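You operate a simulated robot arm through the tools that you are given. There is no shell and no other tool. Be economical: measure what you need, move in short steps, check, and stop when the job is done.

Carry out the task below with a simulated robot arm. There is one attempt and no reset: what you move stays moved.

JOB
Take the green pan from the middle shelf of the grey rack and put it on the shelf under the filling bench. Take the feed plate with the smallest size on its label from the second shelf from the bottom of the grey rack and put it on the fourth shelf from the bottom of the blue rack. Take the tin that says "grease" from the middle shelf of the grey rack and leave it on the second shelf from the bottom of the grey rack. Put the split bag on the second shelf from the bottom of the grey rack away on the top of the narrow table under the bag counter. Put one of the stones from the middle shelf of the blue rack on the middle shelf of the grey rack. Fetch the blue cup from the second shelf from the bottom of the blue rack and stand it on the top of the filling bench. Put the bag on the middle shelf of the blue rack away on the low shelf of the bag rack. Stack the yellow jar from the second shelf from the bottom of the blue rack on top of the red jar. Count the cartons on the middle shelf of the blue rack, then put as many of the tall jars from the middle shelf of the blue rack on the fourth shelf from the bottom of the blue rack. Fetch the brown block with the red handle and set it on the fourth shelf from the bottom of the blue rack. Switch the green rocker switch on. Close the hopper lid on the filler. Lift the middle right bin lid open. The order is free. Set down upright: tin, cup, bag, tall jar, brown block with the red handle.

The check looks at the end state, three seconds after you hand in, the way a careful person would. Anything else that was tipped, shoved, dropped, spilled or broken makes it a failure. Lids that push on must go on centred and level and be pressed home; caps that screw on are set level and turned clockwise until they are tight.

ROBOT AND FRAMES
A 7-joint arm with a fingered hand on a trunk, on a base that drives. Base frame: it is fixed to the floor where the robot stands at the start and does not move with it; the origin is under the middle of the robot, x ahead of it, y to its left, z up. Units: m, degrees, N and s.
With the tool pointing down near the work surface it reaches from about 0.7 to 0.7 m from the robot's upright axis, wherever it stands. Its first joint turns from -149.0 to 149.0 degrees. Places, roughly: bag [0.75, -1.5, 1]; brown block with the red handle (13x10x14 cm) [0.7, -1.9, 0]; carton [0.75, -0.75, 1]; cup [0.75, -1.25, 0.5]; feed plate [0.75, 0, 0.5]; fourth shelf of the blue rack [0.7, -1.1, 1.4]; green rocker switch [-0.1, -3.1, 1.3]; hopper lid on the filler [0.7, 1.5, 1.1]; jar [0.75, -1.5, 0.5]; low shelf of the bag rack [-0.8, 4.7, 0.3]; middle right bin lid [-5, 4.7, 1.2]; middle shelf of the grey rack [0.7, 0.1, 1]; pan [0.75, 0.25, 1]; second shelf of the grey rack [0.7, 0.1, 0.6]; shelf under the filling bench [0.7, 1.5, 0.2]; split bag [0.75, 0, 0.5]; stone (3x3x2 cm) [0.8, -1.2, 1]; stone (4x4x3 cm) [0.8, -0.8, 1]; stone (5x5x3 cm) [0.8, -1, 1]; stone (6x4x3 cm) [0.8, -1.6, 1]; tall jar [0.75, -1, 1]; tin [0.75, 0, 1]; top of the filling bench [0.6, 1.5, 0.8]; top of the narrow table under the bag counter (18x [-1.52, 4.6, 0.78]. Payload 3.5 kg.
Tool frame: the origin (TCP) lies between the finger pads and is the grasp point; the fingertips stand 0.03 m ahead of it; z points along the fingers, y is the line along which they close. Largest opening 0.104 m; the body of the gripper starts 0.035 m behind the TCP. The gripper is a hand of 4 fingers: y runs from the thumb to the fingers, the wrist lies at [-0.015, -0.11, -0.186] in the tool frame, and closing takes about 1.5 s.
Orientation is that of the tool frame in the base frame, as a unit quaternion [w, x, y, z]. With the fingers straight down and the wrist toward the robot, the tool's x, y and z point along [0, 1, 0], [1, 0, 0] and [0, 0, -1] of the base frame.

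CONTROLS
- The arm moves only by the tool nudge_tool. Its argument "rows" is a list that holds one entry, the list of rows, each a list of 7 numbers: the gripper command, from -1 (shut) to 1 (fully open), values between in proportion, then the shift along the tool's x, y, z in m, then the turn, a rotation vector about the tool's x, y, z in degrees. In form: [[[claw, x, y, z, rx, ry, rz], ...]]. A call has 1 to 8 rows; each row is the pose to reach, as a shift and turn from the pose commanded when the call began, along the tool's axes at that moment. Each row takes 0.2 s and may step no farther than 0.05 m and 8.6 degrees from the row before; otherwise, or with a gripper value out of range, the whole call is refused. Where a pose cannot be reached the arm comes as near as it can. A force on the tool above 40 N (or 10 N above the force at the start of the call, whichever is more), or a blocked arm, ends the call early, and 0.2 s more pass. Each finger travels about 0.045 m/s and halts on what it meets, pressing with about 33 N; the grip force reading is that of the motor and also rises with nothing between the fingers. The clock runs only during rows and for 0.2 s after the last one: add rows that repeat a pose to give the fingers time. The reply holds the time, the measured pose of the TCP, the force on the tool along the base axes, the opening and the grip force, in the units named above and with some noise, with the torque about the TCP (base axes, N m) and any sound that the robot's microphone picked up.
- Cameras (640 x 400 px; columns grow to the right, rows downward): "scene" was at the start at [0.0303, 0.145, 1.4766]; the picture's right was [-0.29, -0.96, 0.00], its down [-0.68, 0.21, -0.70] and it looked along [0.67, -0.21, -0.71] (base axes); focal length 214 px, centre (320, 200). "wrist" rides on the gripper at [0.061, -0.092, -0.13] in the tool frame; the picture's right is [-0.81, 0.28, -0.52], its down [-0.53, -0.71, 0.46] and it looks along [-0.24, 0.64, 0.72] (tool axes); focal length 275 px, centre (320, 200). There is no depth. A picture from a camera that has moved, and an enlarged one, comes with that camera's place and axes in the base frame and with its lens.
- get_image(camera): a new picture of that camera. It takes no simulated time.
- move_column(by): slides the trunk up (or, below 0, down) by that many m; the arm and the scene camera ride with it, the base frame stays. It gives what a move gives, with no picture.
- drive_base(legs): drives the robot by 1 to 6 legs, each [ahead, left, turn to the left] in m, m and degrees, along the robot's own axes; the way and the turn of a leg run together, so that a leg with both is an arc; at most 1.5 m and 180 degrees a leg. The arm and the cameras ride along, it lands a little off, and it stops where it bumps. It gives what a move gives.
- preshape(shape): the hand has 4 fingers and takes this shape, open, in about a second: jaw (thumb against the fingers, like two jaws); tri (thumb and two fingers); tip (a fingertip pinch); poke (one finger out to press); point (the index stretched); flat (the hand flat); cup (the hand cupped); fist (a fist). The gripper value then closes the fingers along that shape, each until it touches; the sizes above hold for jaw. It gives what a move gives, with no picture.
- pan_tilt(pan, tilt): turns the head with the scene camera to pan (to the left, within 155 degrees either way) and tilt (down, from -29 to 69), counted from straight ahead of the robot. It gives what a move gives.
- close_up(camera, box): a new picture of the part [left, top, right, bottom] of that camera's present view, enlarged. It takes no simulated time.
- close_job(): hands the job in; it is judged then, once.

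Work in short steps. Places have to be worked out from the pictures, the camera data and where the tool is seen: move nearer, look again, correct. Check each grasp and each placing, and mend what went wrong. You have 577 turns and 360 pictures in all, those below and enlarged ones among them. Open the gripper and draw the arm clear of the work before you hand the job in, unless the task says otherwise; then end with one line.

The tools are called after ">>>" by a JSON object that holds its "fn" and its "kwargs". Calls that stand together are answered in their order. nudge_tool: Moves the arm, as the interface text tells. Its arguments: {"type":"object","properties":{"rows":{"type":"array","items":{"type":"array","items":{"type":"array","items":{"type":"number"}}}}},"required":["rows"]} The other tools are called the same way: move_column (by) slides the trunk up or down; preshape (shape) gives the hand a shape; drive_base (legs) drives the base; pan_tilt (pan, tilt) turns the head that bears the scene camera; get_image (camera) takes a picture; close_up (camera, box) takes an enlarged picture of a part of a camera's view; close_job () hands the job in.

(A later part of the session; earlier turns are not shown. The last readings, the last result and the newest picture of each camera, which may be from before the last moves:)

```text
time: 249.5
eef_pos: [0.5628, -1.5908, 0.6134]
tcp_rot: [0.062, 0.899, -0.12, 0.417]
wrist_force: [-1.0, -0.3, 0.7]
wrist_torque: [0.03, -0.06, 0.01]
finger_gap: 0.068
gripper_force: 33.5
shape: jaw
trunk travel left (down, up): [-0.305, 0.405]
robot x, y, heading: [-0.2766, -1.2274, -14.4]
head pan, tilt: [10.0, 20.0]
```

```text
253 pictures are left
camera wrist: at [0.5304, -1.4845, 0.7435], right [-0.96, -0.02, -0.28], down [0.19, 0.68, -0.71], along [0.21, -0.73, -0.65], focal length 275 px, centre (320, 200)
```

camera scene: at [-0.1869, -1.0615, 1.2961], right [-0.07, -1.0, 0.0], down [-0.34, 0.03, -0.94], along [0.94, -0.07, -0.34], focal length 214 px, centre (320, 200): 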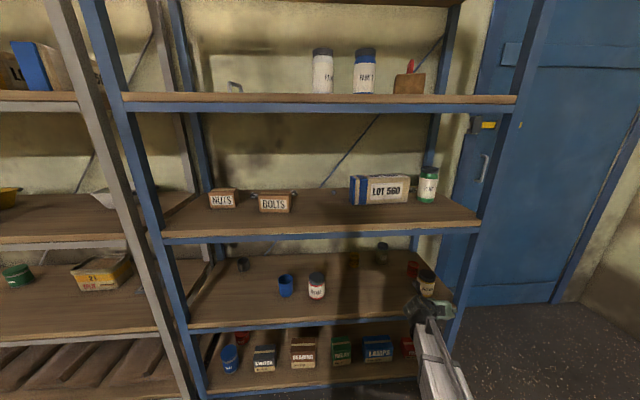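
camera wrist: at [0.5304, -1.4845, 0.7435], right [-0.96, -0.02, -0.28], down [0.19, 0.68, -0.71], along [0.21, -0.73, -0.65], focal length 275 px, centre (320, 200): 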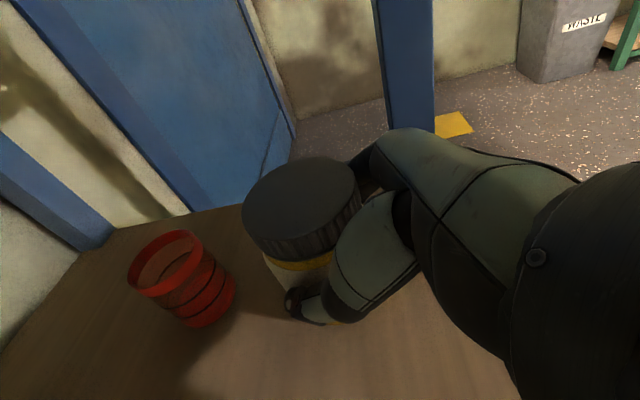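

Gripped. Lift 4 cm, back away along the heading, straighten up.

>>> {"fn": "nudge_tool", "kwargs": {"rows": [[[-1, 0.0155, 0, -0.013, 0, 0, 0], [-1, 0.031, 0, -0.026, 0, 0, 0], [-1, 0.031, 0, -0.026, 0, 0, 0]]]}}

>>> {"fn": "drive_base", "kwargs": {"legs": [[-0.4, 0, 0], [0, 0.1, 14.5]]}}

>>> {"fn": "pan_tilt", "kwargs": {"pan": 0, "tilt": 30}}

>>> {"fn": "get_image", "kwargs": {"camera": "scene"}}

>>> {"fn": "get_image", "kwargs": {"camera": "wrist"}}

```text
time: 250.3
eef_pos: [0.5629, -1.5904, 0.6529]
tcp_rot: [0.062, 0.899, -0.119, 0.417]
wrist_force: [-0.5, -0.4, -3.6]
wrist_torque: [0.03, 0.05, 0.01]
finger_gap: 0.0682
gripper_force: 32.8
shape: jaw
trunk travel left (down, up): [-0.305, 0.405]
robot x, y, heading: [-0.2778, -1.2273, -14.3]
head pan, tilt: [10.0, 20.0]
```

```text
time: 253.7
eef_pos: [0.2455, -1.1675, 0.6545]
tcp_rot: [0.008, 0.907, -0.005, 0.421]
wrist_force: [-0.6, 0.7, -3.6]
wrist_torque: [0.03, 0.04, 0.01]
finger_gap: 0.0684
gripper_force: 33.4
shape: jaw
trunk travel left (down, up): [-0.305, 0.405]
robot x, y, heading: [-0.6535, -1.0284, 0.3]
head pan, tilt: [10.0, 20.0]
```

```text
time: 254.4
eef_pos: [0.2461, -1.1666, 0.6541]
tcp_rot: [0.008, 0.907, -0.004, 0.422]
wrist_force: [-0.3, 0.8, -3.8]
wrist_torque: [0.04, 0.05, -0.01]
finger_gap: 0.0682
gripper_force: 32.9
shape: jaw
trunk travel left (down, up): [-0.305, 0.405]
robot x, y, heading: [-0.6525, -1.0293, 0.3]
head pan, tilt: [0.0, 30.0]
```

```text
252 pictures are left
camera scene: at [-0.6126, -0.8597, 1.2801], right [0.01, -1.0, 0.0], down [-0.5, 0.0, -0.87], along [0.87, 0.01, -0.5], focal length 214 px, centre (320, 200)
```

scene: 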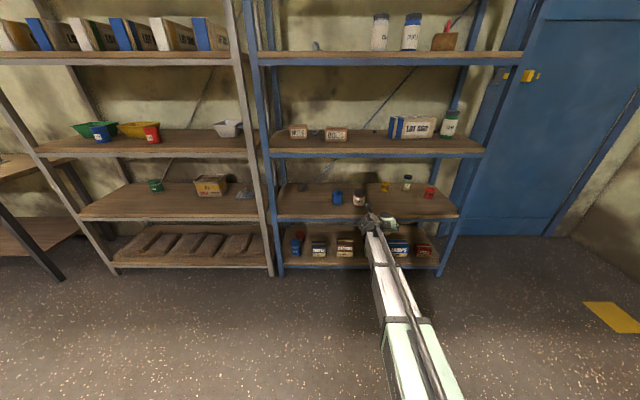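

```text
251 pictures are left
camera wrist: at [0.1881, -1.0735, 0.7831], right [-0.92, -0.26, -0.28], down [0.02, 0.71, -0.71], along [0.39, -0.66, -0.65], focal length 275 px, centre (320, 200)
```

wrist: 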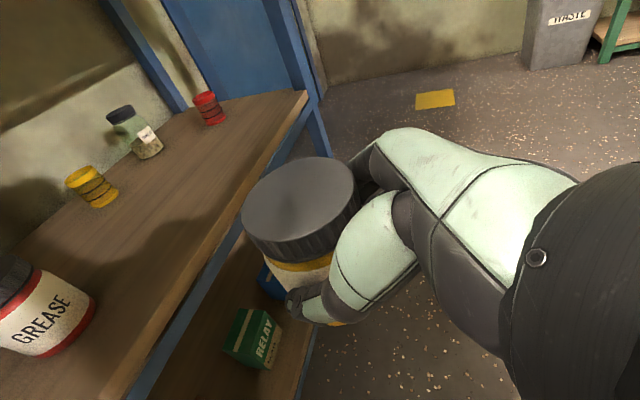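

Measure the red jar with an enlarged scene view.

>>> {"fn": "close_up", "kwargs": {"camera": "scene", "box": [310, 170, 410, 230]}}

```text
6.40 times, centred on (360, 200) of scene
camera zoom: at [-0.6126, -0.8597, 1.2801], right [0.01, -1.0, 0.0], down [-0.5, 0.0, -0.87], along [0.87, 0.01, -0.5], focal length 1373 px, centre (64, 200)
```

zoom: 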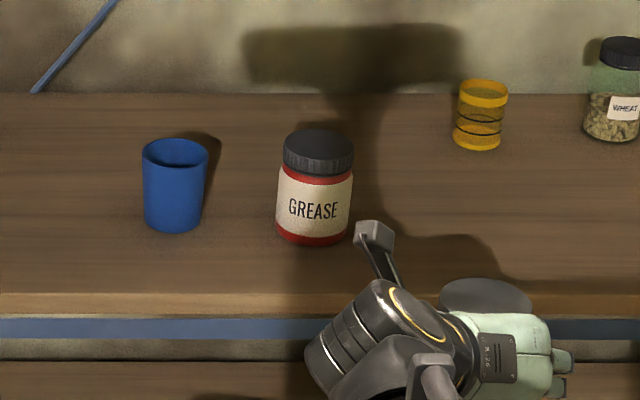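

Red jar ≈(0.59,-1.105). Raise the held jar to TCP 0.735 and drive 0.15 nearer for a finer look.

>>> {"fn": "nudge_tool", "kwargs": {"rows": [[[-1, 0.03, 0, -0.026, 0, 0, 0], [-1, 0.061, 0, -0.052, 0, 0, 0], [-1, 0.061, 0, -0.052, 0, 0, 0]]]}}

>>> {"fn": "drive_base", "kwargs": {"legs": [[0.12, 0.03, 0]]}}

>>> {"fn": "get_image", "kwargs": {"camera": "wrist"}}

>>> {"fn": "close_up", "kwargs": {"camera": "scene", "box": [300, 150, 460, 250]}}

```text
time: 255.2
eef_pos: [0.2449, -1.1691, 0.7355]
tcp_rot: [0.008, 0.907, -0.005, 0.422]
wrist_force: [-0.6, -0.1, -3.8]
wrist_torque: [0.02, 0.05, 0.02]
finger_gap: 0.0686
gripper_force: 32.9
shape: jaw
trunk travel left (down, up): [-0.305, 0.405]
robot x, y, heading: [-0.6551, -1.0307, -0.0]
head pan, tilt: [0.0, 30.0]
```

```text
time: 256.5
eef_pos: [0.3629, -1.1372, 0.7348]
tcp_rot: [0.007, 0.907, -0.005, 0.422]
wrist_force: [0.6, -0.6, -3.8]
wrist_torque: [0.03, 0.07, -0.01]
finger_gap: 0.068
gripper_force: 33.1
shape: jaw
trunk travel left (down, up): [-0.305, 0.405]
robot x, y, heading: [-0.5354, -0.9993, 0.2]
head pan, tilt: [0.0, 30.0]
```

```text
249 pictures are left
camera wrist: at [0.3044, -1.0443, 0.864], right [-0.92, -0.26, -0.28], down [0.02, 0.71, -0.71], along [0.39, -0.66, -0.65], focal length 275 px, centre (320, 200)
```

wrist: 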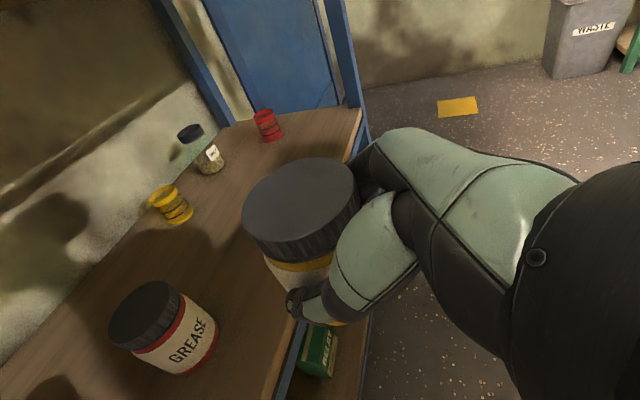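

```text
4.00 times, centred on (380, 200) of scene
camera zoom: at [-0.4947, -0.8295, 1.28], right [0.01, -1.0, 0.0], down [-0.5, 0.0, -0.87], along [0.87, 0.01, -0.5], focal length 858 px, centre (80, 200)
```

zoom: 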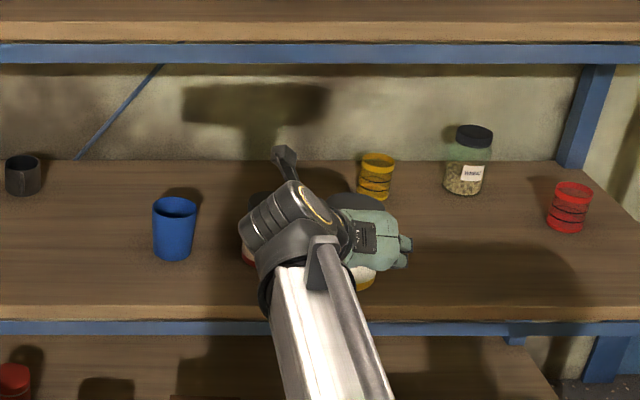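

Red axis ≈(0.588,-1.102). Shift left 0.038 and forward 0.1 for one more look.

>>> {"fn": "drive_base", "kwargs": {"legs": [[0.1, 0.036, 0]]}}

>>> {"fn": "get_image", "kwargs": {"camera": "wrist"}}

```text
time: 257.6
eef_pos: [0.4617, -1.1046, 0.734]
tcp_rot: [0.009, 0.907, -0.006, 0.422]
wrist_force: [-0.4, 0.1, -2.3]
wrist_torque: [0.01, 0.02, 0.03]
finger_gap: 0.0681
gripper_force: 33.0
shape: jaw
trunk travel left (down, up): [-0.305, 0.405]
robot x, y, heading: [-0.4364, -0.9627, 0.1]
head pan, tilt: [0.0, 30.0]
```

```text
247 pictures are left
camera wrist: at [0.4047, -1.0115, 0.8639], right [-0.92, -0.26, -0.28], down [0.02, 0.71, -0.71], along [0.38, -0.66, -0.65], focal length 275 px, centre (320, 200)
```

wrist: 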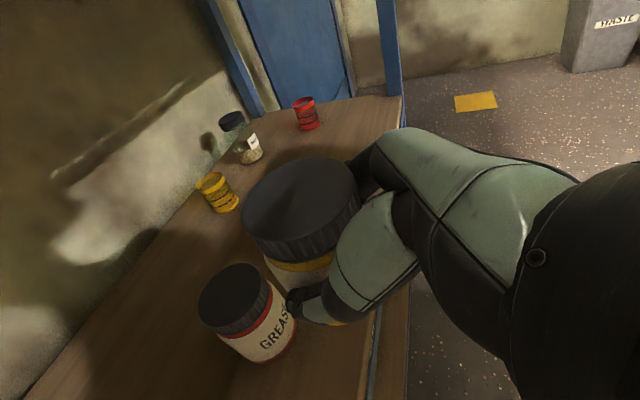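

Red jar confirmed at (0.585,-1.10), top ≈0.65. Move the yellow jar over it (TCP to ≈(0.570,-1.091)).

>>> {"fn": "nudge_tool", "kwargs": {"rows": [[[-1, 0.0174, -0.008, 0.0207, 0, 0, 0], [-1, 0.0347, -0.016, 0.0413, 0, 0, 0], [-1, 0.052, -0.016, 0.062, 0, 0, 0], [-1, 0.0694, -0.016, 0.0827, 0, 0, 0], [-1, 0.0694, -0.016, 0.0827, 0, 0, 0]]]}}

>>> {"fn": "get_image", "kwargs": {"camera": "wrist"}}

>>> {"fn": "close_up", "kwargs": {"camera": "scene", "box": [300, 150, 460, 250]}}

```text
time: 258.9
eef_pos: [0.5696, -1.0905, 0.7343]
tcp_rot: [0.009, 0.907, -0.007, 0.422]
wrist_force: [-0.2, -0.5, -3.9]
wrist_torque: [0.03, 0.04, 0.02]
finger_gap: 0.0681
gripper_force: 32.8
shape: jaw
trunk travel left (down, up): [-0.305, 0.405]
robot x, y, heading: [-0.4369, -0.9652, 0.3]
head pan, tilt: [0.0, 30.0]
```

```text
246 pictures are left
camera wrist: at [0.5122, -0.996, 0.8633], right [-0.92, -0.26, -0.28], down [0.02, 0.71, -0.71], along [0.38, -0.66, -0.65], focal length 275 px, centre (320, 200)
```

wrist: 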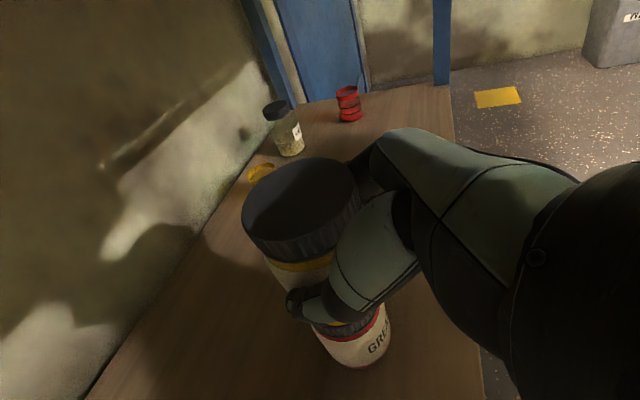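

```text
4.00 times, centred on (380, 200) of scene
camera zoom: at [-0.3933, -0.7936, 1.28], right [0.0, -1.0, 0.0], down [-0.5, 0.0, -0.87], along [0.87, 0.0, -0.5], focal length 858 px, centre (80, 200)
```

zoom: 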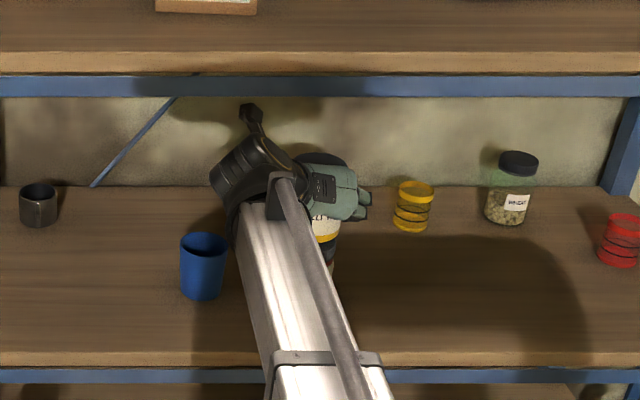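

The jar looks ~7 mm too far right and slightly near. Correct (+0.005, +0.008) and lower toward 0.71.

>>> {"fn": "nudge_tool", "kwargs": {"rows": [[[-1, 0.0032, -0.008, 0.0038, 0, 0, 0], [-1, -0.006, -0.008, 0.0115, 0, 0, 0], [-1, -0.0122, -0.008, 0.0167, 0, 0, 0], [-1, -0.0122, -0.008, 0.0167, 0, 0, 0]]]}}

>>> {"fn": "close_up", "kwargs": {"camera": "scene", "box": [340, 180, 420, 230]}}

>>> {"fn": "get_image", "kwargs": {"camera": "wrist"}}

```text
time: 259.9
eef_pos: [0.5734, -1.0834, 0.7148]
tcp_rot: [0.009, 0.907, -0.007, 0.421]
wrist_force: [-1.2, -0.1, 1.0]
wrist_torque: [0.05, -0.02, 0.0]
finger_gap: 0.0682
gripper_force: 32.8
shape: jaw
trunk travel left (down, up): [-0.305, 0.405]
robot x, y, heading: [-0.4348, -0.9563, -0.2]
head pan, tilt: [0.0, 30.0]
```

```text
8.00 times, centred on (380, 205) of scene
camera zoom: at [-0.3939, -0.7935, 1.2801], right [0.0, -1.0, 0.0], down [-0.5, 0.0, -0.87], along [0.87, 0.0, -0.5], focal length 1716 px, centre (-160, 160)
```

zoom: 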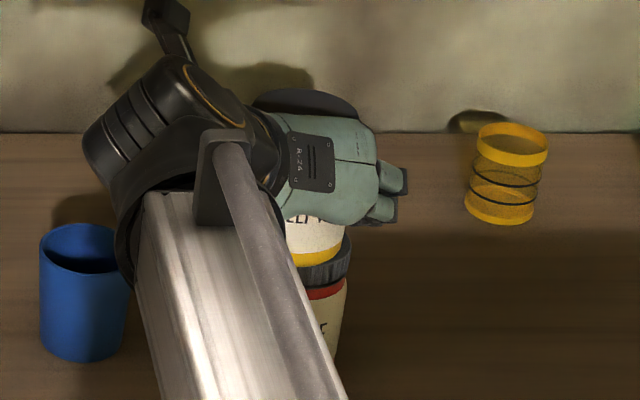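

```text
243 pictures are left
camera wrist: at [0.516, -0.9897, 0.8437], right [-0.92, -0.26, -0.28], down [0.02, 0.71, -0.71], along [0.39, -0.66, -0.65], focal length 275 px, centre (320, 200)
```

wrist: 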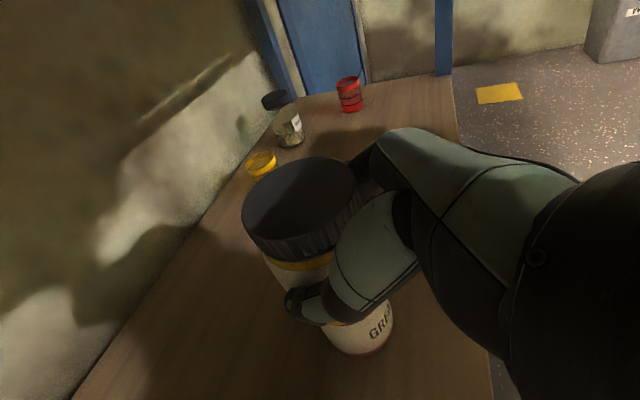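

Nearly in contact and well aligned. Lower the last bit.

>>> {"fn": "nudge_tool", "kwargs": {"rows": [[[-1, -0.0015, 0.002, 0.0013, 0, 0, 0], [-1, -0.0023, 0.002, 0.002, 0, 0, 0], [-1, -0.0023, 0.002, 0.002, 0, 0, 0]]]}}

>>> {"fn": "nudge_tool", "kwargs": {"rows": [[[-1, -0.0015, 0, 0.0013, 0, 0, 0], [-1, -0.0023, 0, 0.002, 0, 0, 0], [-1, -0.0023, 0, 0.002, 0, 0, 0]]]}}

```text
time: 260.6
eef_pos: [0.5738, -1.0856, 0.7123]
tcp_rot: [0.01, 0.906, -0.006, 0.423]
wrist_force: [-2.1, 2.9, 10.6]
wrist_torque: [-0.15, -0.09, 0.08]
finger_gap: 0.0687
gripper_force: 33.3
shape: jaw
trunk travel left (down, up): [-0.305, 0.405]
robot x, y, heading: [-0.4373, -0.9623, 0.3]
head pan, tilt: [0.0, 30.0]
```

```text
time: 261.4
eef_pos: [0.5741, -1.086, 0.7105]
tcp_rot: [0.009, 0.906, -0.007, 0.424]
wrist_force: [-2.3, 3.9, 22.1]
wrist_torque: [-0.34, -0.29, 0.07]
finger_gap: 0.0682
gripper_force: 33.5
shape: jaw
trunk travel left (down, up): [-0.305, 0.405]
robot x, y, heading: [-0.4371, -0.9619, -0.2]
head pan, tilt: [0.0, 30.0]
```

Seated. Ease up slightly and open; then look before retreating.

>>> {"fn": "nudge_tool", "kwargs": {"rows": [[[-1, 0.0023, 0, -0.002, 0, 0, 0], [-1, 0.0023, 0, -0.002, 0, 0, 0], [0, 0.0023, 0, -0.002, 0, 0, 0], [1, 0.0023, 0, -0.002, 0, 0, 0], [1, 0.0023, 0, -0.002, 0, 0, 0], [1, 0.0023, 0, -0.002, 0, 0, 0], [1, 0.0023, 0, -0.002, 0, 0, 0], [1, 0.0023, 0, -0.002, 0, 0, 0]]]}}

>>> {"fn": "get_image", "kwargs": {"camera": "wrist"}}

>>> {"fn": "close_up", "kwargs": {"camera": "scene", "box": [340, 180, 420, 230]}}

```text
time: 263.2
eef_pos: [0.5743, -1.0859, 0.7109]
tcp_rot: [0.008, 0.906, -0.006, 0.422]
wrist_force: [0.5, 0.3, -0.3]
wrist_torque: [-0.01, 0.02, -0.01]
finger_gap: 0.1035
gripper_force: 0.0
shape: jaw
trunk travel left (down, up): [-0.305, 0.405]
robot x, y, heading: [-0.4399, -0.9673, -0.1]
head pan, tilt: [0.0, 30.0]
```

```text
242 pictures are left
camera wrist: at [0.5167, -0.9924, 0.8396], right [-0.92, -0.26, -0.28], down [0.02, 0.71, -0.71], along [0.38, -0.66, -0.65], focal length 275 px, centre (320, 200)
```

wrist: 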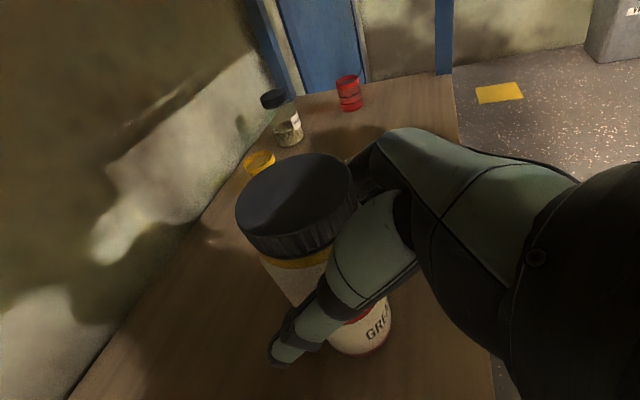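

```text
8.00 times, centred on (380, 205) of scene
camera zoom: at [-0.3938, -0.7935, 1.28], right [0.0, -1.0, 0.0], down [-0.5, 0.0, -0.87], along [0.87, 0.0, -0.5], focal length 1716 px, centre (-160, 160)
```

zoom: 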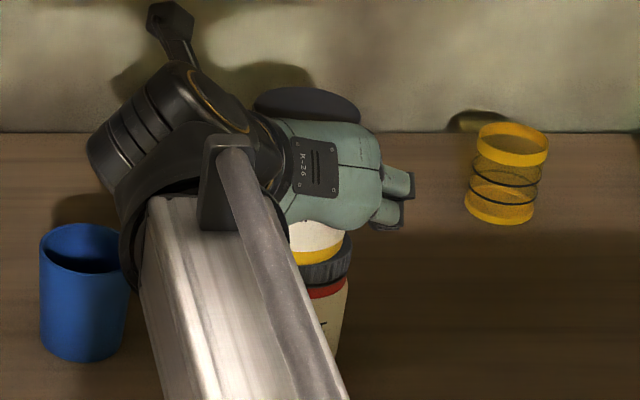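

Standing free. Centre the open hand (+6 mm right) and retreat gently.

>>> {"fn": "nudge_tool", "kwargs": {"rows": [[[1, 0, 0.005, 0, 0, 0, 0], [1, -0.0096, 0.005, -0.0115, 0, 0, 0], [1, -0.0225, 0.005, -0.0268, 0, 0, 0], [1, -0.045, 0.005, -0.0536, 0, 0, 0], [1, -0.0675, 0.005, -0.08, 0, 0, 0], [1, -0.09, 0.005, -0.107, 0, 0, 0], [1, -0.09, 0.005, -0.107, 0, 0, 0]]]}}

>>> {"fn": "get_image", "kwargs": {"camera": "wrist"}}

```text
time: 264.9
eef_pos: [0.4352, -1.0888, 0.7132]
tcp_rot: [0.009, 0.907, -0.007, 0.422]
wrist_force: [-0.3, -0.4, -0.1]
wrist_torque: [0.0, 0.0, 0.0]
finger_gap: 0.1037
gripper_force: 0.1
shape: jaw
trunk travel left (down, up): [-0.305, 0.405]
robot x, y, heading: [-0.4396, -0.9609, 0.2]
head pan, tilt: [0.0, 30.0]
```

```text
240 pictures are left
camera wrist: at [0.3778, -0.9934, 0.8433], right [-0.92, -0.26, -0.28], down [0.02, 0.71, -0.71], along [0.38, -0.66, -0.65], focal length 275 px, centre (320, 200)
```

wrist: 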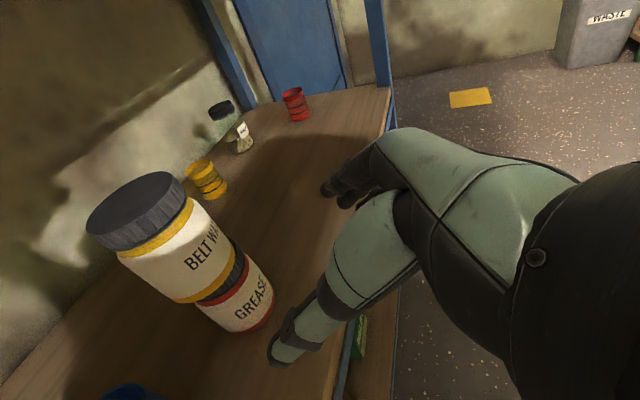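

Stack is good. Now the blue cup at about (0.615,-0.967): move the hand left and down in front of it.

>>> {"fn": "nudge_tool", "kwargs": {"rows": [[[1, 0, -0.04, 0, 0, 0, 0], [1, 0, -0.08, 0, 0, 0, 0], [1, 0, -0.12, 0, 0, 0, 0], [1, -0.028, -0.12, 0.0236, 0, 0, 0], [1, -0.056, -0.12, 0.047, 0, 0, 0], [1, -0.0843, -0.12, 0.0707, 0, 0, 0], [1, -0.0843, -0.12, 0.0707, 0, 0, 0]]]}}

>>> {"fn": "get_image", "kwargs": {"camera": "wrist"}}

>>> {"fn": "close_up", "kwargs": {"camera": "scene", "box": [300, 150, 460, 250]}}

```text
time: 266.4
eef_pos: [0.4357, -0.9682, 0.5988]
tcp_rot: [0.009, 0.907, -0.006, 0.422]
wrist_force: [0.7, 0.1, 0.8]
wrist_torque: [0.01, -0.01, -0.01]
finger_gap: 0.1038
gripper_force: 0.0
shape: jaw
trunk travel left (down, up): [-0.305, 0.405]
robot x, y, heading: [-0.4385, -0.963, -0.1]
head pan, tilt: [0.0, 30.0]
```

```text
239 pictures are left
camera wrist: at [0.3772, -0.8735, 0.7286], right [-0.92, -0.26, -0.28], down [0.02, 0.71, -0.71], along [0.39, -0.66, -0.65], focal length 275 px, centre (320, 200)
```

wrist: 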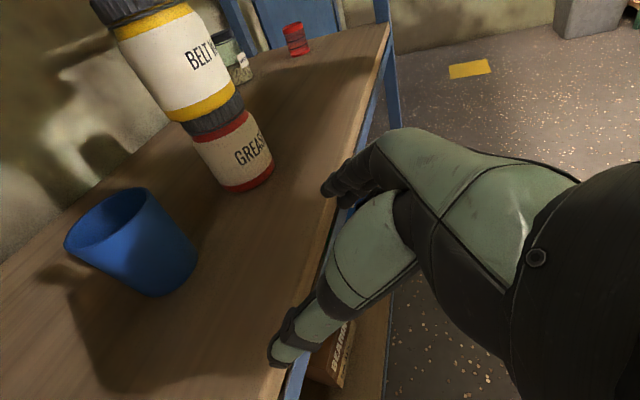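

```text
4.00 times, centred on (380, 200) of scene
camera zoom: at [-0.3937, -0.7935, 1.28], right [0.0, -1.0, 0.0], down [-0.5, 0.0, -0.87], along [0.87, 0.0, -0.5], focal length 858 px, centre (80, 200)
```

zoom: 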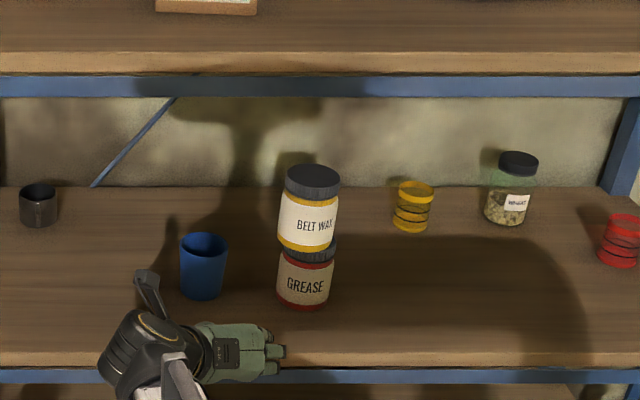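

Cup axis ≈(0.615,-0.962), stack aligned. Advance 0.12 with 1 cm left and look.

>>> {"fn": "nudge_tool", "kwargs": {"rows": [[[1, 0, -0.01, 0, 0, 0, 0], [1, 0.0257, -0.01, 0.0306, 0, 0, 0], [1, 0.0514, -0.01, 0.0613, 0, 0, 0], [1, 0.0772, -0.01, 0.0919, 0, 0, 0], [1, 0.0772, -0.01, 0.0919, 0, 0, 0]]]}}

>>> {"fn": "get_image", "kwargs": {"camera": "wrist"}}

```text
time: 267.6
eef_pos: [0.5568, -0.9604, 0.5997]
tcp_rot: [0.009, 0.907, -0.007, 0.422]
wrist_force: [0.5, 0.0, -0.9]
wrist_torque: [0.02, 0.01, -0.01]
finger_gap: 0.1039
gripper_force: 0.1
shape: jaw
trunk travel left (down, up): [-0.305, 0.405]
robot x, y, heading: [-0.4396, -0.9601, 0.1]
head pan, tilt: [0.0, 30.0]
```

```text
237 pictures are left
camera wrist: at [0.4996, -0.8657, 0.7299], right [-0.92, -0.26, -0.28], down [0.02, 0.71, -0.71], along [0.38, -0.66, -0.65], focal length 275 px, centre (320, 200)
```

wrist: 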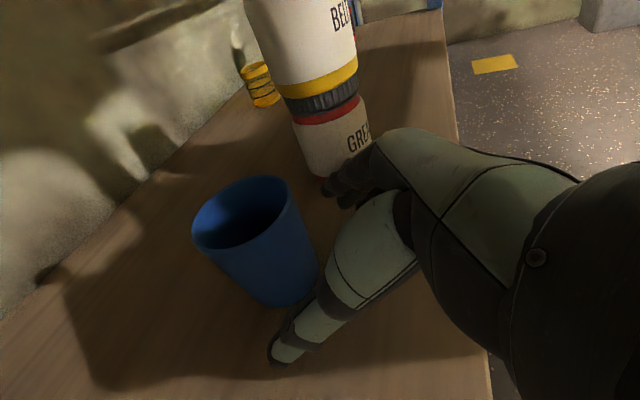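

Advance 0.046 and close on the cup.

>>> {"fn": "nudge_tool", "kwargs": {"rows": [[[1, 0.0148, 0, 0.0176, 0, 0, 0], [1, 0.0296, 0, 0.0352, 0, 0, 0], [1, 0.0296, 0, 0.0352, 0, 0, 0], [-1, 0.0296, 0, 0.0352, 0, 0, 0], [-1, 0.0296, 0, 0.0352, 0, 0, 0], [-1, 0.0296, 0, 0.0352, 0, 0, 0], [-1, 0.0296, 0, 0.0352, 0, 0, 0], [-1, 0.0296, 0, 0.0352, 0, 0, 0]]]}}

>>> {"fn": "nudge_tool", "kwargs": {"rows": [[[-1, 0.0077, 0, -0.0064, 0, 0, 0], [-1, 0.023, 0, -0.0193, 0, 0, 0], [-1, 0.0383, 0, -0.032, 0, 0, 0], [-1, 0.0383, 0, -0.032, 0, 0, 0]]]}}

>>> {"fn": "get_image", "kwargs": {"camera": "wrist"}}

```text
time: 269.4
eef_pos: [0.6014, -0.9594, 0.5996]
tcp_rot: [0.008, 0.907, -0.006, 0.422]
wrist_force: [-0.4, 0.0, -0.4]
wrist_torque: [0.01, -0.02, 0.0]
finger_gap: 0.0517
gripper_force: 33.0
shape: jaw
trunk travel left (down, up): [-0.305, 0.405]
robot x, y, heading: [-0.4364, -0.961, -0.0]
head pan, tilt: [0.0, 30.0]
```

```text
time: 270.4
eef_pos: [0.6032, -0.9578, 0.6522]
tcp_rot: [0.009, 0.907, -0.006, 0.422]
wrist_force: [-0.2, 0.7, 0.3]
wrist_torque: [0.0, 0.0, 0.01]
finger_gap: 0.0519
gripper_force: 33.1
shape: jaw
trunk travel left (down, up): [-0.305, 0.405]
robot x, y, heading: [-0.4384, -0.9594, -0.2]
head pan, tilt: [0.0, 30.0]
```

```text
236 pictures are left
camera wrist: at [0.5463, -0.8645, 0.7812], right [-0.92, -0.26, -0.28], down [0.02, 0.71, -0.71], along [0.38, -0.66, -0.65], focal length 275 px, centre (320, 200)
```

wrist: 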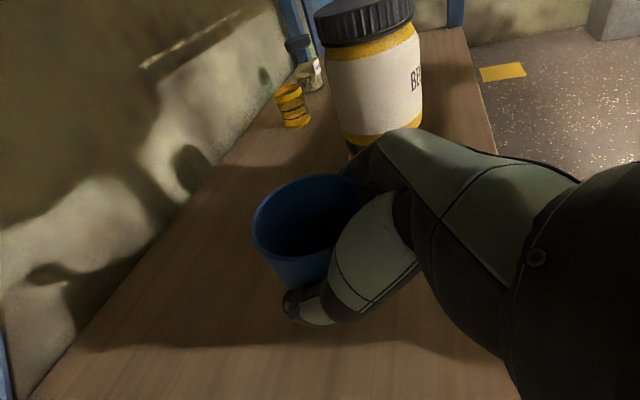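

Cup held. Back out, raise, and travel left to the filling bench.

>>> {"fn": "drive_base", "kwargs": {"legs": [[-0.4, 0, 0]]}}

>>> {"fn": "move_column", "kwargs": {"by": 0.28}}

>>> {"fn": "drive_base", "kwargs": {"legs": [[0, 1.0, 0], [0, 0.97, 0]]}}

>>> {"fn": "pan_tilt", "kwargs": {"pan": 15, "tilt": 30}}

>>> {"fn": "get_image", "kwargs": {"camera": "scene"}}

```text
time: 273.0
eef_pos: [0.195, -0.9598, 0.6511]
tcp_rot: [0.009, 0.907, -0.006, 0.422]
wrist_force: [-0.5, 0.1, 0.1]
wrist_torque: [-0.01, -0.03, -0.01]
finger_gap: 0.0518
gripper_force: 33.0
shape: jaw
trunk travel left (down, up): [-0.305, 0.405]
robot x, y, heading: [-0.847, -0.9662, -0.0]
head pan, tilt: [0.0, 30.0]
```

```text
time: 275.8
eef_pos: [0.195, -0.9599, 0.9306]
tcp_rot: [0.01, 0.907, -0.006, 0.422]
wrist_force: [0.2, 0.0, -1.0]
wrist_torque: [-0.01, -0.01, -0.02]
finger_gap: 0.0521
gripper_force: 32.5
shape: jaw
trunk travel left (down, up): [-0.585, 0.125]
robot x, y, heading: [-0.8445, -0.9631, -0.0]
head pan, tilt: [0.0, 30.0]
```

```text
time: 285.7
eef_pos: [0.2549, 0.9987, 0.9318]
tcp_rot: [0.015, 0.906, -0.018, 0.422]
wrist_force: [-0.5, -0.3, -0.4]
wrist_torque: [0.03, 0.02, 0.0]
finger_gap: 0.0516
gripper_force: 32.9
shape: jaw
trunk travel left (down, up): [-0.585, 0.125]
robot x, y, heading: [-0.7841, 1.0264, -1.4]
head pan, tilt: [0.0, 30.0]
```

```text
time: 286.5
eef_pos: [0.2544, 0.9994, 0.9306]
tcp_rot: [0.014, 0.906, -0.018, 0.422]
wrist_force: [-0.2, 0.4, -1.4]
wrist_torque: [0.01, -0.03, -0.03]
finger_gap: 0.0518
gripper_force: 33.1
shape: jaw
trunk travel left (down, up): [-0.585, 0.125]
robot x, y, heading: [-0.7875, 1.0204, -1.2]
head pan, tilt: [15.0, 30.0]
```

```text
235 pictures are left
camera scene: at [-0.7409, 1.213, 1.56], right [0.23, -0.97, 0.0], down [-0.49, -0.12, -0.87], along [0.84, 0.2, -0.5], focal length 214 px, centre (320, 200)
```

scene: 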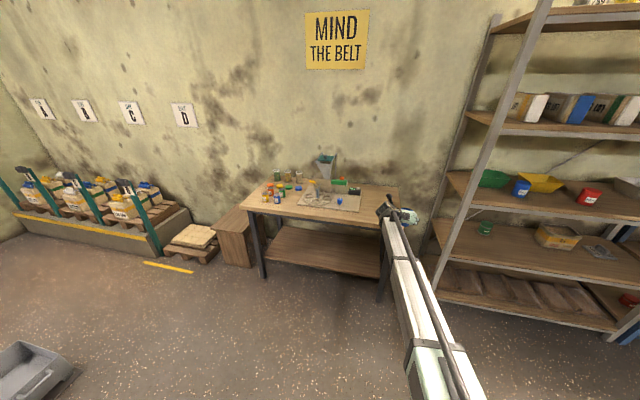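

>>> {"fn": "close_up", "kwargs": {"camera": "scene", "box": [235, 140, 435, 265]}}

>>> {"fn": "get_image", "kwargs": {"camera": "wrist"}}

```text
3.20 times, centred on (335, 202) of scene
camera zoom: at [-0.7409, 1.213, 1.56], right [0.23, -0.97, 0.0], down [-0.49, -0.12, -0.87], along [0.84, 0.2, -0.5], focal length 686 px, centre (272, 192)
```

zoom: 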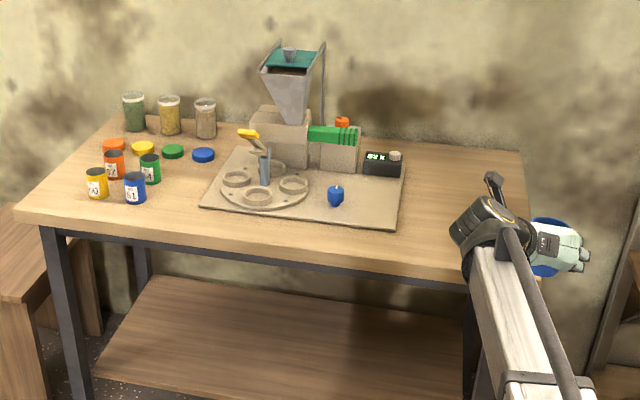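

```text
233 pictures are left
camera wrist: at [0.1994, 1.0945, 1.0609], right [-0.93, -0.24, -0.28], down [0.04, 0.7, -0.71], along [0.37, -0.67, -0.65], focal length 275 px, centre (320, 200)
```

wrist: 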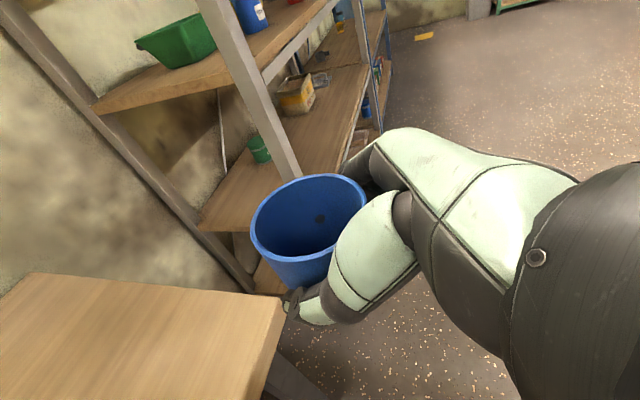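

Free strip on the bench lies between y≈0.97 and the mat edge 1.25. Drive to put the cup at about (0.52, 1.11).

>>> {"fn": "drive_base", "kwargs": {"legs": [[0.05, 0.115, 1.3], [0.2, 0, 0]]}}

>>> {"fn": "get_image", "kwargs": {"camera": "wrist"}}

>>> {"fn": "get_image", "kwargs": {"camera": "scene"}}

```text
time: 288.9
eef_pos: [0.5018, 1.1425, 0.9304]
tcp_rot: [0.009, 0.907, -0.005, 0.422]
wrist_force: [0.4, -0.3, 0.0]
wrist_torque: [0.02, -0.03, 0.0]
finger_gap: 0.0516
gripper_force: 32.9
shape: jaw
trunk travel left (down, up): [-0.585, 0.125]
robot x, y, heading: [-0.5421, 1.1326, 0.4]
head pan, tilt: [15.0, 30.0]
```

```text
232 pictures are left
camera wrist: at [0.4437, 1.2367, 1.0603], right [-0.92, -0.26, -0.28], down [0.02, 0.71, -0.71], along [0.39, -0.66, -0.65], focal length 275 px, centre (320, 200)
```

wrist: 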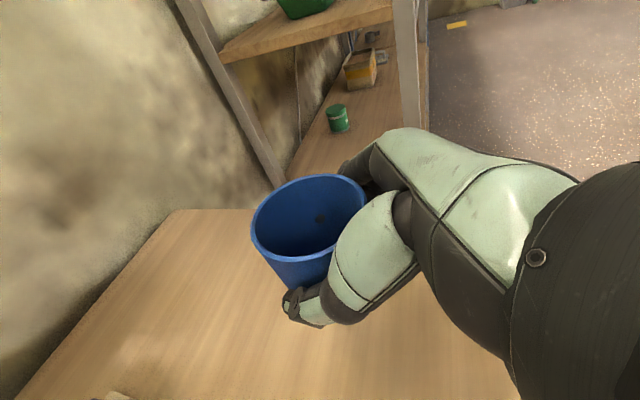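

```text
231 pictures are left
camera scene: at [-0.4994, 1.3289, 1.56], right [0.26, -0.96, 0.0], down [-0.48, -0.13, -0.87], along [0.84, 0.23, -0.5], focal length 214 px, centre (320, 200)
```

scene: 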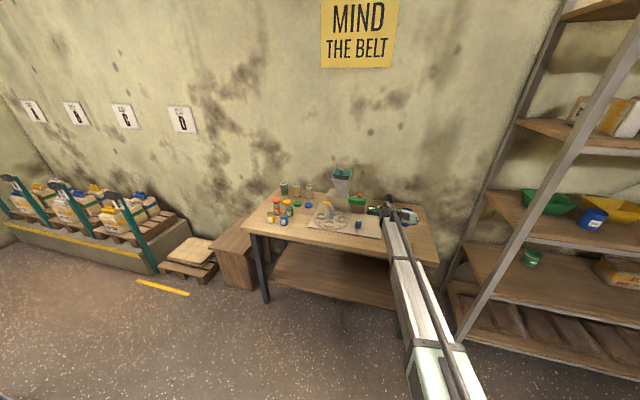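

Lower 6 cm, then feel for the bench top.

>>> {"fn": "nudge_tool", "kwargs": {"rows": [[[-1, -0.023, 0, 0.0193, 0, 0, 0], [-1, -0.046, 0, 0.0386, 0, 0, 0], [-1, -0.046, 0, 0.0386, 0, 0, 0]]]}}

>>> {"fn": "nudge_tool", "kwargs": {"rows": [[[-1, -0.0038, 0, 0.0032, 0, 0, 0], [-1, -0.0077, 0, 0.0064, 0, 0, 0], [-1, -0.0077, 0, 0.0064, 0, 0, 0]]]}}

>>> {"fn": "nudge_tool", "kwargs": {"rows": [[[-1, -0.0019, 0, 0.0016, 0, 0, 0], [-1, -0.0038, 0, 0.0032, 0, 0, 0], [-1, -0.0038, 0, 0.0032, 0, 0, 0]]]}}

>>> {"fn": "get_image", "kwargs": {"camera": "wrist"}}

```text
time: 289.7
eef_pos: [0.4993, 1.1415, 0.8698]
tcp_rot: [0.009, 0.907, -0.005, 0.422]
wrist_force: [0.0, -0.1, -0.2]
wrist_torque: [-0.01, 0.02, -0.01]
finger_gap: 0.0517
gripper_force: 32.9
shape: jaw
trunk travel left (down, up): [-0.585, 0.125]
robot x, y, heading: [-0.5417, 1.1364, 0.5]
head pan, tilt: [15.0, 30.0]
```

```text
time: 290.5
eef_pos: [0.4999, 1.1428, 0.8625]
tcp_rot: [0.008, 0.906, -0.006, 0.422]
wrist_force: [0.4, 0.0, 0.3]
wrist_torque: [0.04, -0.01, -0.03]
finger_gap: 0.0518
gripper_force: 32.7
shape: jaw
trunk travel left (down, up): [-0.585, 0.125]
robot x, y, heading: [-0.5424, 1.1371, 0.2]
head pan, tilt: [15.0, 30.0]
```

```text
time: 291.3
eef_pos: [0.5011, 1.1411, 0.8562]
tcp_rot: [0.008, 0.906, -0.006, 0.422]
wrist_force: [-0.6, -0.8, -0.6]
wrist_torque: [-0.02, 0.01, 0.04]
finger_gap: 0.0517
gripper_force: 33.1
shape: jaw
trunk travel left (down, up): [-0.585, 0.125]
robot x, y, heading: [-0.5418, 1.1403, 0.3]
head pan, tilt: [15.0, 30.0]
```

```text
230 pictures are left
camera wrist: at [0.443, 1.2354, 0.986], right [-0.92, -0.26, -0.28], down [0.02, 0.71, -0.71], along [0.39, -0.66, -0.65], focal length 275 px, centre (320, 200)
```

wrist: 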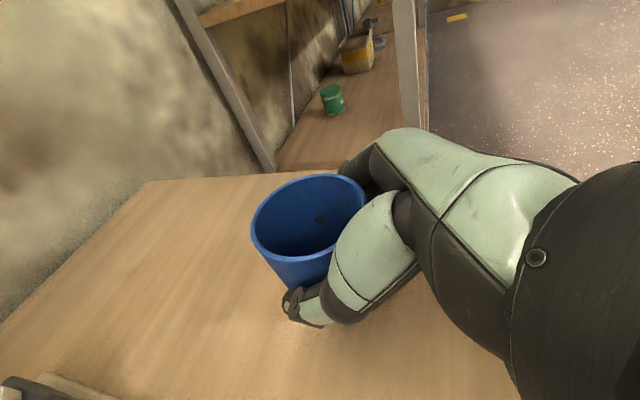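

Not in contact yet; continue stepping down.

>>> {"fn": "nudge_tool", "kwargs": {"rows": [[[-1, -0.0038, 0, 0.0032, 0, 0, 0], [-1, -0.0077, 0, 0.0064, 0, 0, 0], [-1, -0.0077, 0, 0.0064, 0, 0, 0]]]}}

>>> {"fn": "nudge_tool", "kwargs": {"rows": [[[-1, -0.0019, 0, 0.0016, 0, 0, 0], [-1, -0.0038, 0, 0.0032, 0, 0, 0], [-1, -0.0038, 0, 0.0032, 0, 0, 0]]]}}

>>> {"fn": "nudge_tool", "kwargs": {"rows": [[[-1, -0.0019, 0, 0.0016, 0, 0, 0], [-1, -0.0038, 0, 0.0032, 0, 0, 0], [-1, -0.0038, 0, 0.0032, 0, 0, 0]]]}}

```text
time: 292.1
eef_pos: [0.5022, 1.1409, 0.8468]
tcp_rot: [0.009, 0.907, -0.006, 0.421]
wrist_force: [0.4, 0.5, -0.4]
wrist_torque: [-0.02, 0.0, 0.0]
finger_gap: 0.0517
gripper_force: 33.0
shape: jaw
trunk travel left (down, up): [-0.585, 0.125]
robot x, y, heading: [-0.5376, 1.1383, 0.4]
head pan, tilt: [15.0, 30.0]
```

```text
time: 292.9
eef_pos: [0.5009, 1.1422, 0.8409]
tcp_rot: [0.009, 0.907, -0.006, 0.422]
wrist_force: [0.0, 0.0, -0.4]
wrist_torque: [-0.02, 0.02, 0.0]
finger_gap: 0.0517
gripper_force: 32.9
shape: jaw
trunk travel left (down, up): [-0.585, 0.125]
robot x, y, heading: [-0.5391, 1.1374, 0.1]
head pan, tilt: [15.0, 30.0]
```

```text
time: 293.7
eef_pos: [0.5002, 1.1424, 0.8383]
tcp_rot: [0.008, 0.907, -0.006, 0.422]
wrist_force: [0.7, -0.3, -0.4]
wrist_torque: [-0.02, 0.0, 0.01]
finger_gap: 0.0516
gripper_force: 32.9
shape: jaw
trunk travel left (down, up): [-0.585, 0.125]
robot x, y, heading: [-0.5364, 1.1388, 0.1]
head pan, tilt: [15.0, 30.0]
```

>>> {"fn": "nudge_tool", "kwargs": {"rows": [[[-1, -0.0019, 0, 0.0016, 0, 0, 0], [-1, -0.0038, 0, 0.0032, 0, 0, 0], [-1, -0.0038, 0, 0.0032, 0, 0, 0]]]}}

>>> {"fn": "nudge_tool", "kwargs": {"rows": [[[-1, -0.0019, 0, 0.0016, 0, 0, 0], [-1, -0.0038, 0, 0.0032, 0, 0, 0], [-1, -0.0038, 0, 0.0032, 0, 0, 0]]]}}

>>> {"fn": "get_image", "kwargs": {"camera": "wrist"}}

```text
time: 294.5
eef_pos: [0.501, 1.1421, 0.8313]
tcp_rot: [0.008, 0.907, -0.005, 0.422]
wrist_force: [-0.4, 0.7, -0.1]
wrist_torque: [0.01, -0.03, -0.01]
finger_gap: 0.0518
gripper_force: 33.0
shape: jaw
trunk travel left (down, up): [-0.585, 0.125]
robot x, y, heading: [-0.5402, 1.1326, 0.2]
head pan, tilt: [15.0, 30.0]
```

```text
time: 295.3
eef_pos: [0.4996, 1.1419, 0.8287]
tcp_rot: [0.008, 0.906, -0.005, 0.423]
wrist_force: [3.5, 0.6, 12.4]
wrist_torque: [-0.33, -0.15, 0.06]
finger_gap: 0.0518
gripper_force: 33.2
shape: jaw
trunk travel left (down, up): [-0.585, 0.125]
robot x, y, heading: [-0.5421, 1.1383, 0.3]
head pan, tilt: [15.0, 30.0]
```

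```text
229 pictures are left
camera wrist: at [0.4418, 1.2358, 0.9583], right [-0.92, -0.26, -0.29], down [0.02, 0.7, -0.71], along [0.39, -0.66, -0.64], focal length 275 px, centre (320, 200)
```

wrist: 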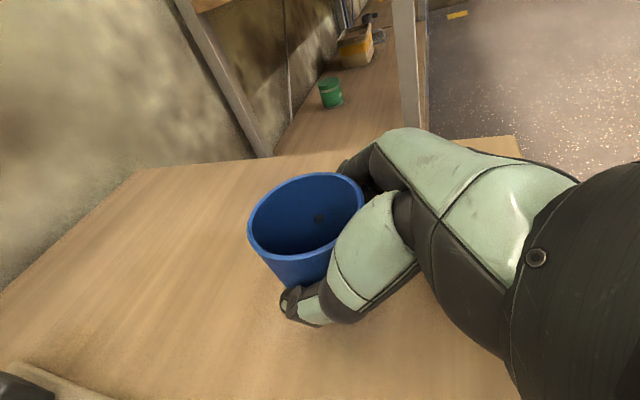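

Touchdown. Ease up, open, and retreat back.

>>> {"fn": "nudge_tool", "kwargs": {"rows": [[[-1, 0.0015, 0, -0.0013, 0, 0, 0], [-1, 0.0015, 0, -0.0013, 0, 0, 0], [1, 0.0015, 0, -0.0013, 0, 0, 0], [1, 0.0015, 0, -0.0013, 0, 0, 0], [1, 0.0015, 0, -0.0013, 0, 0, 0], [1, 0.0015, 0, -0.0013, 0, 0, 0], [1, 0.0015, 0, -0.0013, 0, 0, 0], [1, 0.0015, 0, -0.0013, 0, 0, 0]]]}}

>>> {"fn": "nudge_tool", "kwargs": {"rows": [[[1, -0.0128, 0, -0.0153, 0, 0, 0], [1, -0.032, 0, -0.038, 0, 0, 0], [1, -0.061, 0, -0.072, 0, 0, 0], [1, -0.0836, 0, -0.0996, 0, 0, 0], [1, -0.0836, 0, -0.0996, 0, 0, 0]]]}}

>>> {"fn": "get_image", "kwargs": {"camera": "wrist"}}

```text
time: 297.1
eef_pos: [0.5003, 1.1413, 0.8286]
tcp_rot: [0.009, 0.906, -0.006, 0.422]
wrist_force: [0.3, 0.6, 0.6]
wrist_torque: [0.0, 0.0, -0.01]
finger_gap: 0.1038
gripper_force: 0.1
shape: jaw
trunk travel left (down, up): [-0.585, 0.125]
robot x, y, heading: [-0.5412, 1.1357, 0.1]
head pan, tilt: [15.0, 30.0]
```

```text
time: 298.3
eef_pos: [0.3713, 1.1423, 0.829]
tcp_rot: [0.008, 0.907, -0.006, 0.421]
wrist_force: [0.1, -0.4, -0.6]
wrist_torque: [0.03, 0.01, 0.02]
finger_gap: 0.1038
gripper_force: 0.0
shape: jaw
trunk travel left (down, up): [-0.585, 0.125]
robot x, y, heading: [-0.5413, 1.134, 0.0]
head pan, tilt: [15.0, 30.0]
```

```text
228 pictures are left
camera wrist: at [0.3127, 1.2361, 0.9588], right [-0.92, -0.26, -0.28], down [0.02, 0.71, -0.71], along [0.39, -0.66, -0.65], focal length 275 px, centre (320, 200)
```

wrist: 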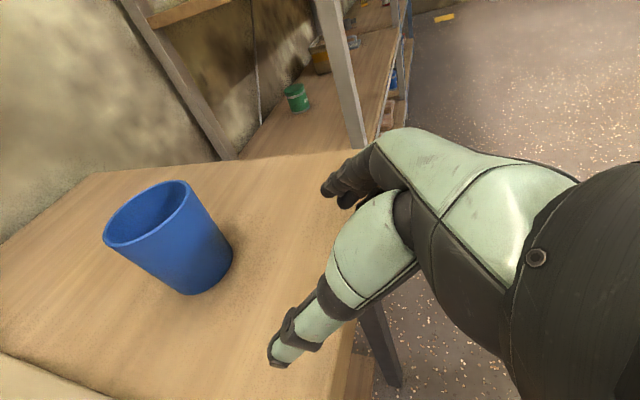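

Cup stands on the bench. Next the hopper lid: back off, raise the hand and study the filler.

>>> {"fn": "drive_base", "kwargs": {"legs": [[-0.15, 0.1, 0]]}}

>>> {"fn": "pan_tilt", "kwargs": {"pan": 15, "tilt": 25}}

>>> {"fn": "close_up", "kwargs": {"camera": "scene", "box": [240, 120, 440, 245]}}

```text
time: 299.8
eef_pos: [0.2217, 1.2488, 0.8291]
tcp_rot: [0.008, 0.907, -0.004, 0.421]
wrist_force: [-0.8, -0.2, 0.3]
wrist_torque: [-0.03, 0.01, 0.01]
finger_gap: 0.1035
gripper_force: 0.0
shape: jaw
trunk travel left (down, up): [-0.585, 0.125]
robot x, y, heading: [-0.6873, 1.2408, 0.4]
head pan, tilt: [15.0, 30.0]
```

```text
time: 300.5
eef_pos: [0.2207, 1.2489, 0.83]
tcp_rot: [0.008, 0.906, -0.004, 0.423]
wrist_force: [0.2, 0.7, -0.2]
wrist_torque: [-0.01, -0.01, -0.04]
finger_gap: 0.1035
gripper_force: 0.0
shape: jaw
trunk travel left (down, up): [-0.585, 0.125]
robot x, y, heading: [-0.6897, 1.2406, 0.4]
head pan, tilt: [15.0, 25.0]
```

```text
3.20 times, centred on (340, 182) of scene
camera zoom: at [-0.6481, 1.4332, 1.5679], right [0.27, -0.96, 0.0], down [-0.41, -0.11, -0.91], along [0.87, 0.24, -0.42], focal length 686 px, centre (256, 256)
```

zoom: 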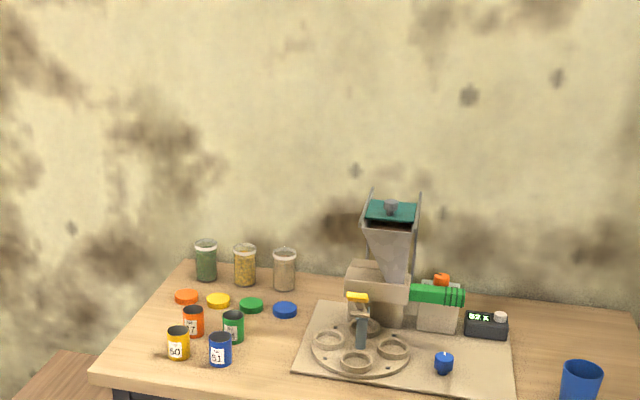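

>>> {"fn": "close_up", "kwargs": {"camera": "scene", "box": [345, 175, 385, 200]}}

>>> {"fn": "close_up", "kwargs": {"camera": "scene", "box": [330, 175, 410, 240]}}

```text
16.00 times, centred on (365, 188) of scene
camera zoom: at [-0.6481, 1.4332, 1.5679], right [0.27, -0.96, 0.0], down [-0.41, -0.11, -0.91], along [0.87, 0.24, -0.42], focal length 3432 px, centre (-400, 400)
```

zoom: 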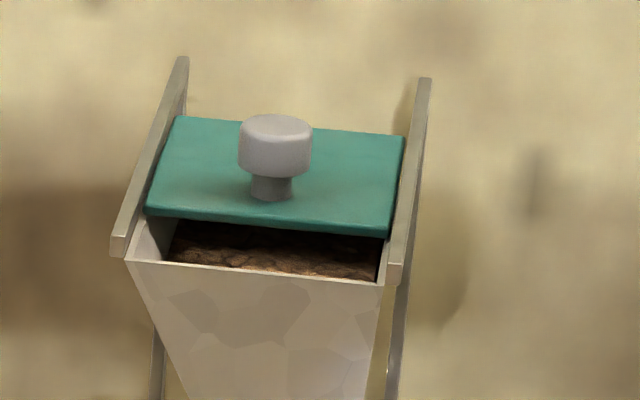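

```text
6.15 times, centred on (370, 208) of scene
camera zoom: at [-0.6481, 1.4332, 1.5679], right [0.27, -0.96, 0.0], down [-0.41, -0.11, -0.91], along [0.87, 0.24, -0.42], focal length 1320 px, centre (12, 154)
```

zoom: 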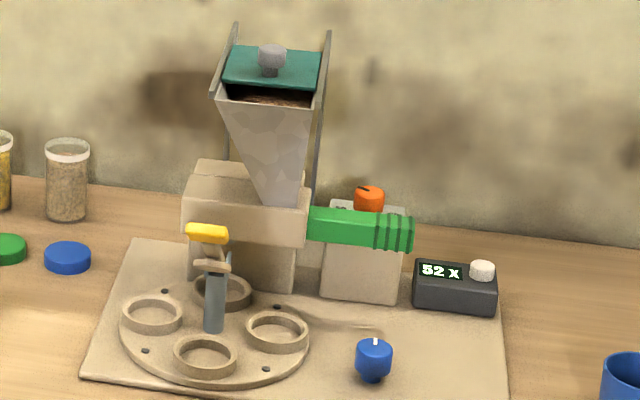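

The hopper has a sliding lid with a knob, pushed back ~5 cm. Triangulated knob ≈(0.643, 1.512, 1.085). Raise the hand and half-close the fingers, then drive in line with it.

>>> {"fn": "nudge_tool", "kwargs": {"rows": [[[0, 0.0306, 0, -0.0257, 0, 0, 0], [0, 0.0612, 0, -0.0514, 0, 0, 0], [0, 0.0918, 0, -0.0771, 0, 0, 0], [0, 0.1224, 0, -0.1028, 0, 0, 0], [0, 0.153, 0, -0.1285, 0, 0, 0], [0, 0.1836, 0, -0.1542, 0, 0, 0], [0, 0.2142, 0, -0.18, 0, 0, 0], [0, 0.2448, 0, -0.2057, 0, 0, 0]]]}}

>>> {"fn": "drive_base", "kwargs": {"legs": [[0, 0.263, 0], [0.25, 0, 0]]}}

>>> {"fn": "get_image", "kwargs": {"camera": "wrist"}}

>>> {"fn": "get_image", "kwargs": {"camera": "scene"}}

```text
time: 302.3
eef_pos: [0.2215, 1.2497, 1.1484]
tcp_rot: [0.008, 0.907, -0.005, 0.422]
wrist_force: [0.7, 0.2, 0.5]
wrist_torque: [0.04, -0.01, 0.02]
finger_gap: 0.0526
gripper_force: 0.1
shape: jaw
trunk travel left (down, up): [-0.585, 0.125]
robot x, y, heading: [-0.6893, 1.2411, 0.3]
head pan, tilt: [15.0, 25.0]
```

```text
time: 305.6
eef_pos: [0.4787, 1.5237, 1.1459]
tcp_rot: [0.006, 0.906, -0.002, 0.422]
wrist_force: [0.2, 0.1, -1.1]
wrist_torque: [0.02, -0.03, -0.03]
finger_gap: 0.0524
gripper_force: 0.2
shape: jaw
trunk travel left (down, up): [-0.585, 0.125]
robot x, y, heading: [-0.4367, 1.5084, 0.5]
head pan, tilt: [15.0, 25.0]
```

```text
224 pictures are left
camera wrist: at [0.42, 1.6173, 1.2765], right [-0.92, -0.27, -0.28], down [0.01, 0.71, -0.71], along [0.39, -0.66, -0.65], focal length 275 px, centre (320, 200)
```

wrist: 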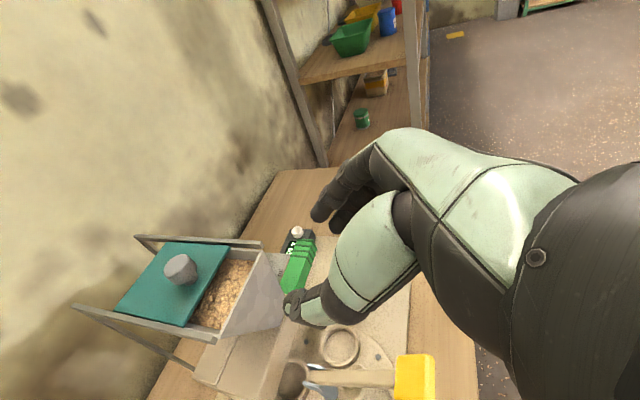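

```text
223 pictures are left
camera scene: at [-0.3923, 1.7039, 1.5679], right [0.27, -0.96, 0.0], down [-0.41, -0.11, -0.91], along [0.87, 0.25, -0.42], focal length 214 px, centre (320, 200)
```

scene: 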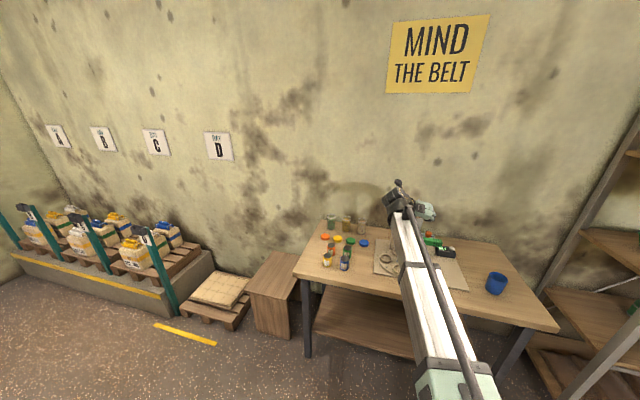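

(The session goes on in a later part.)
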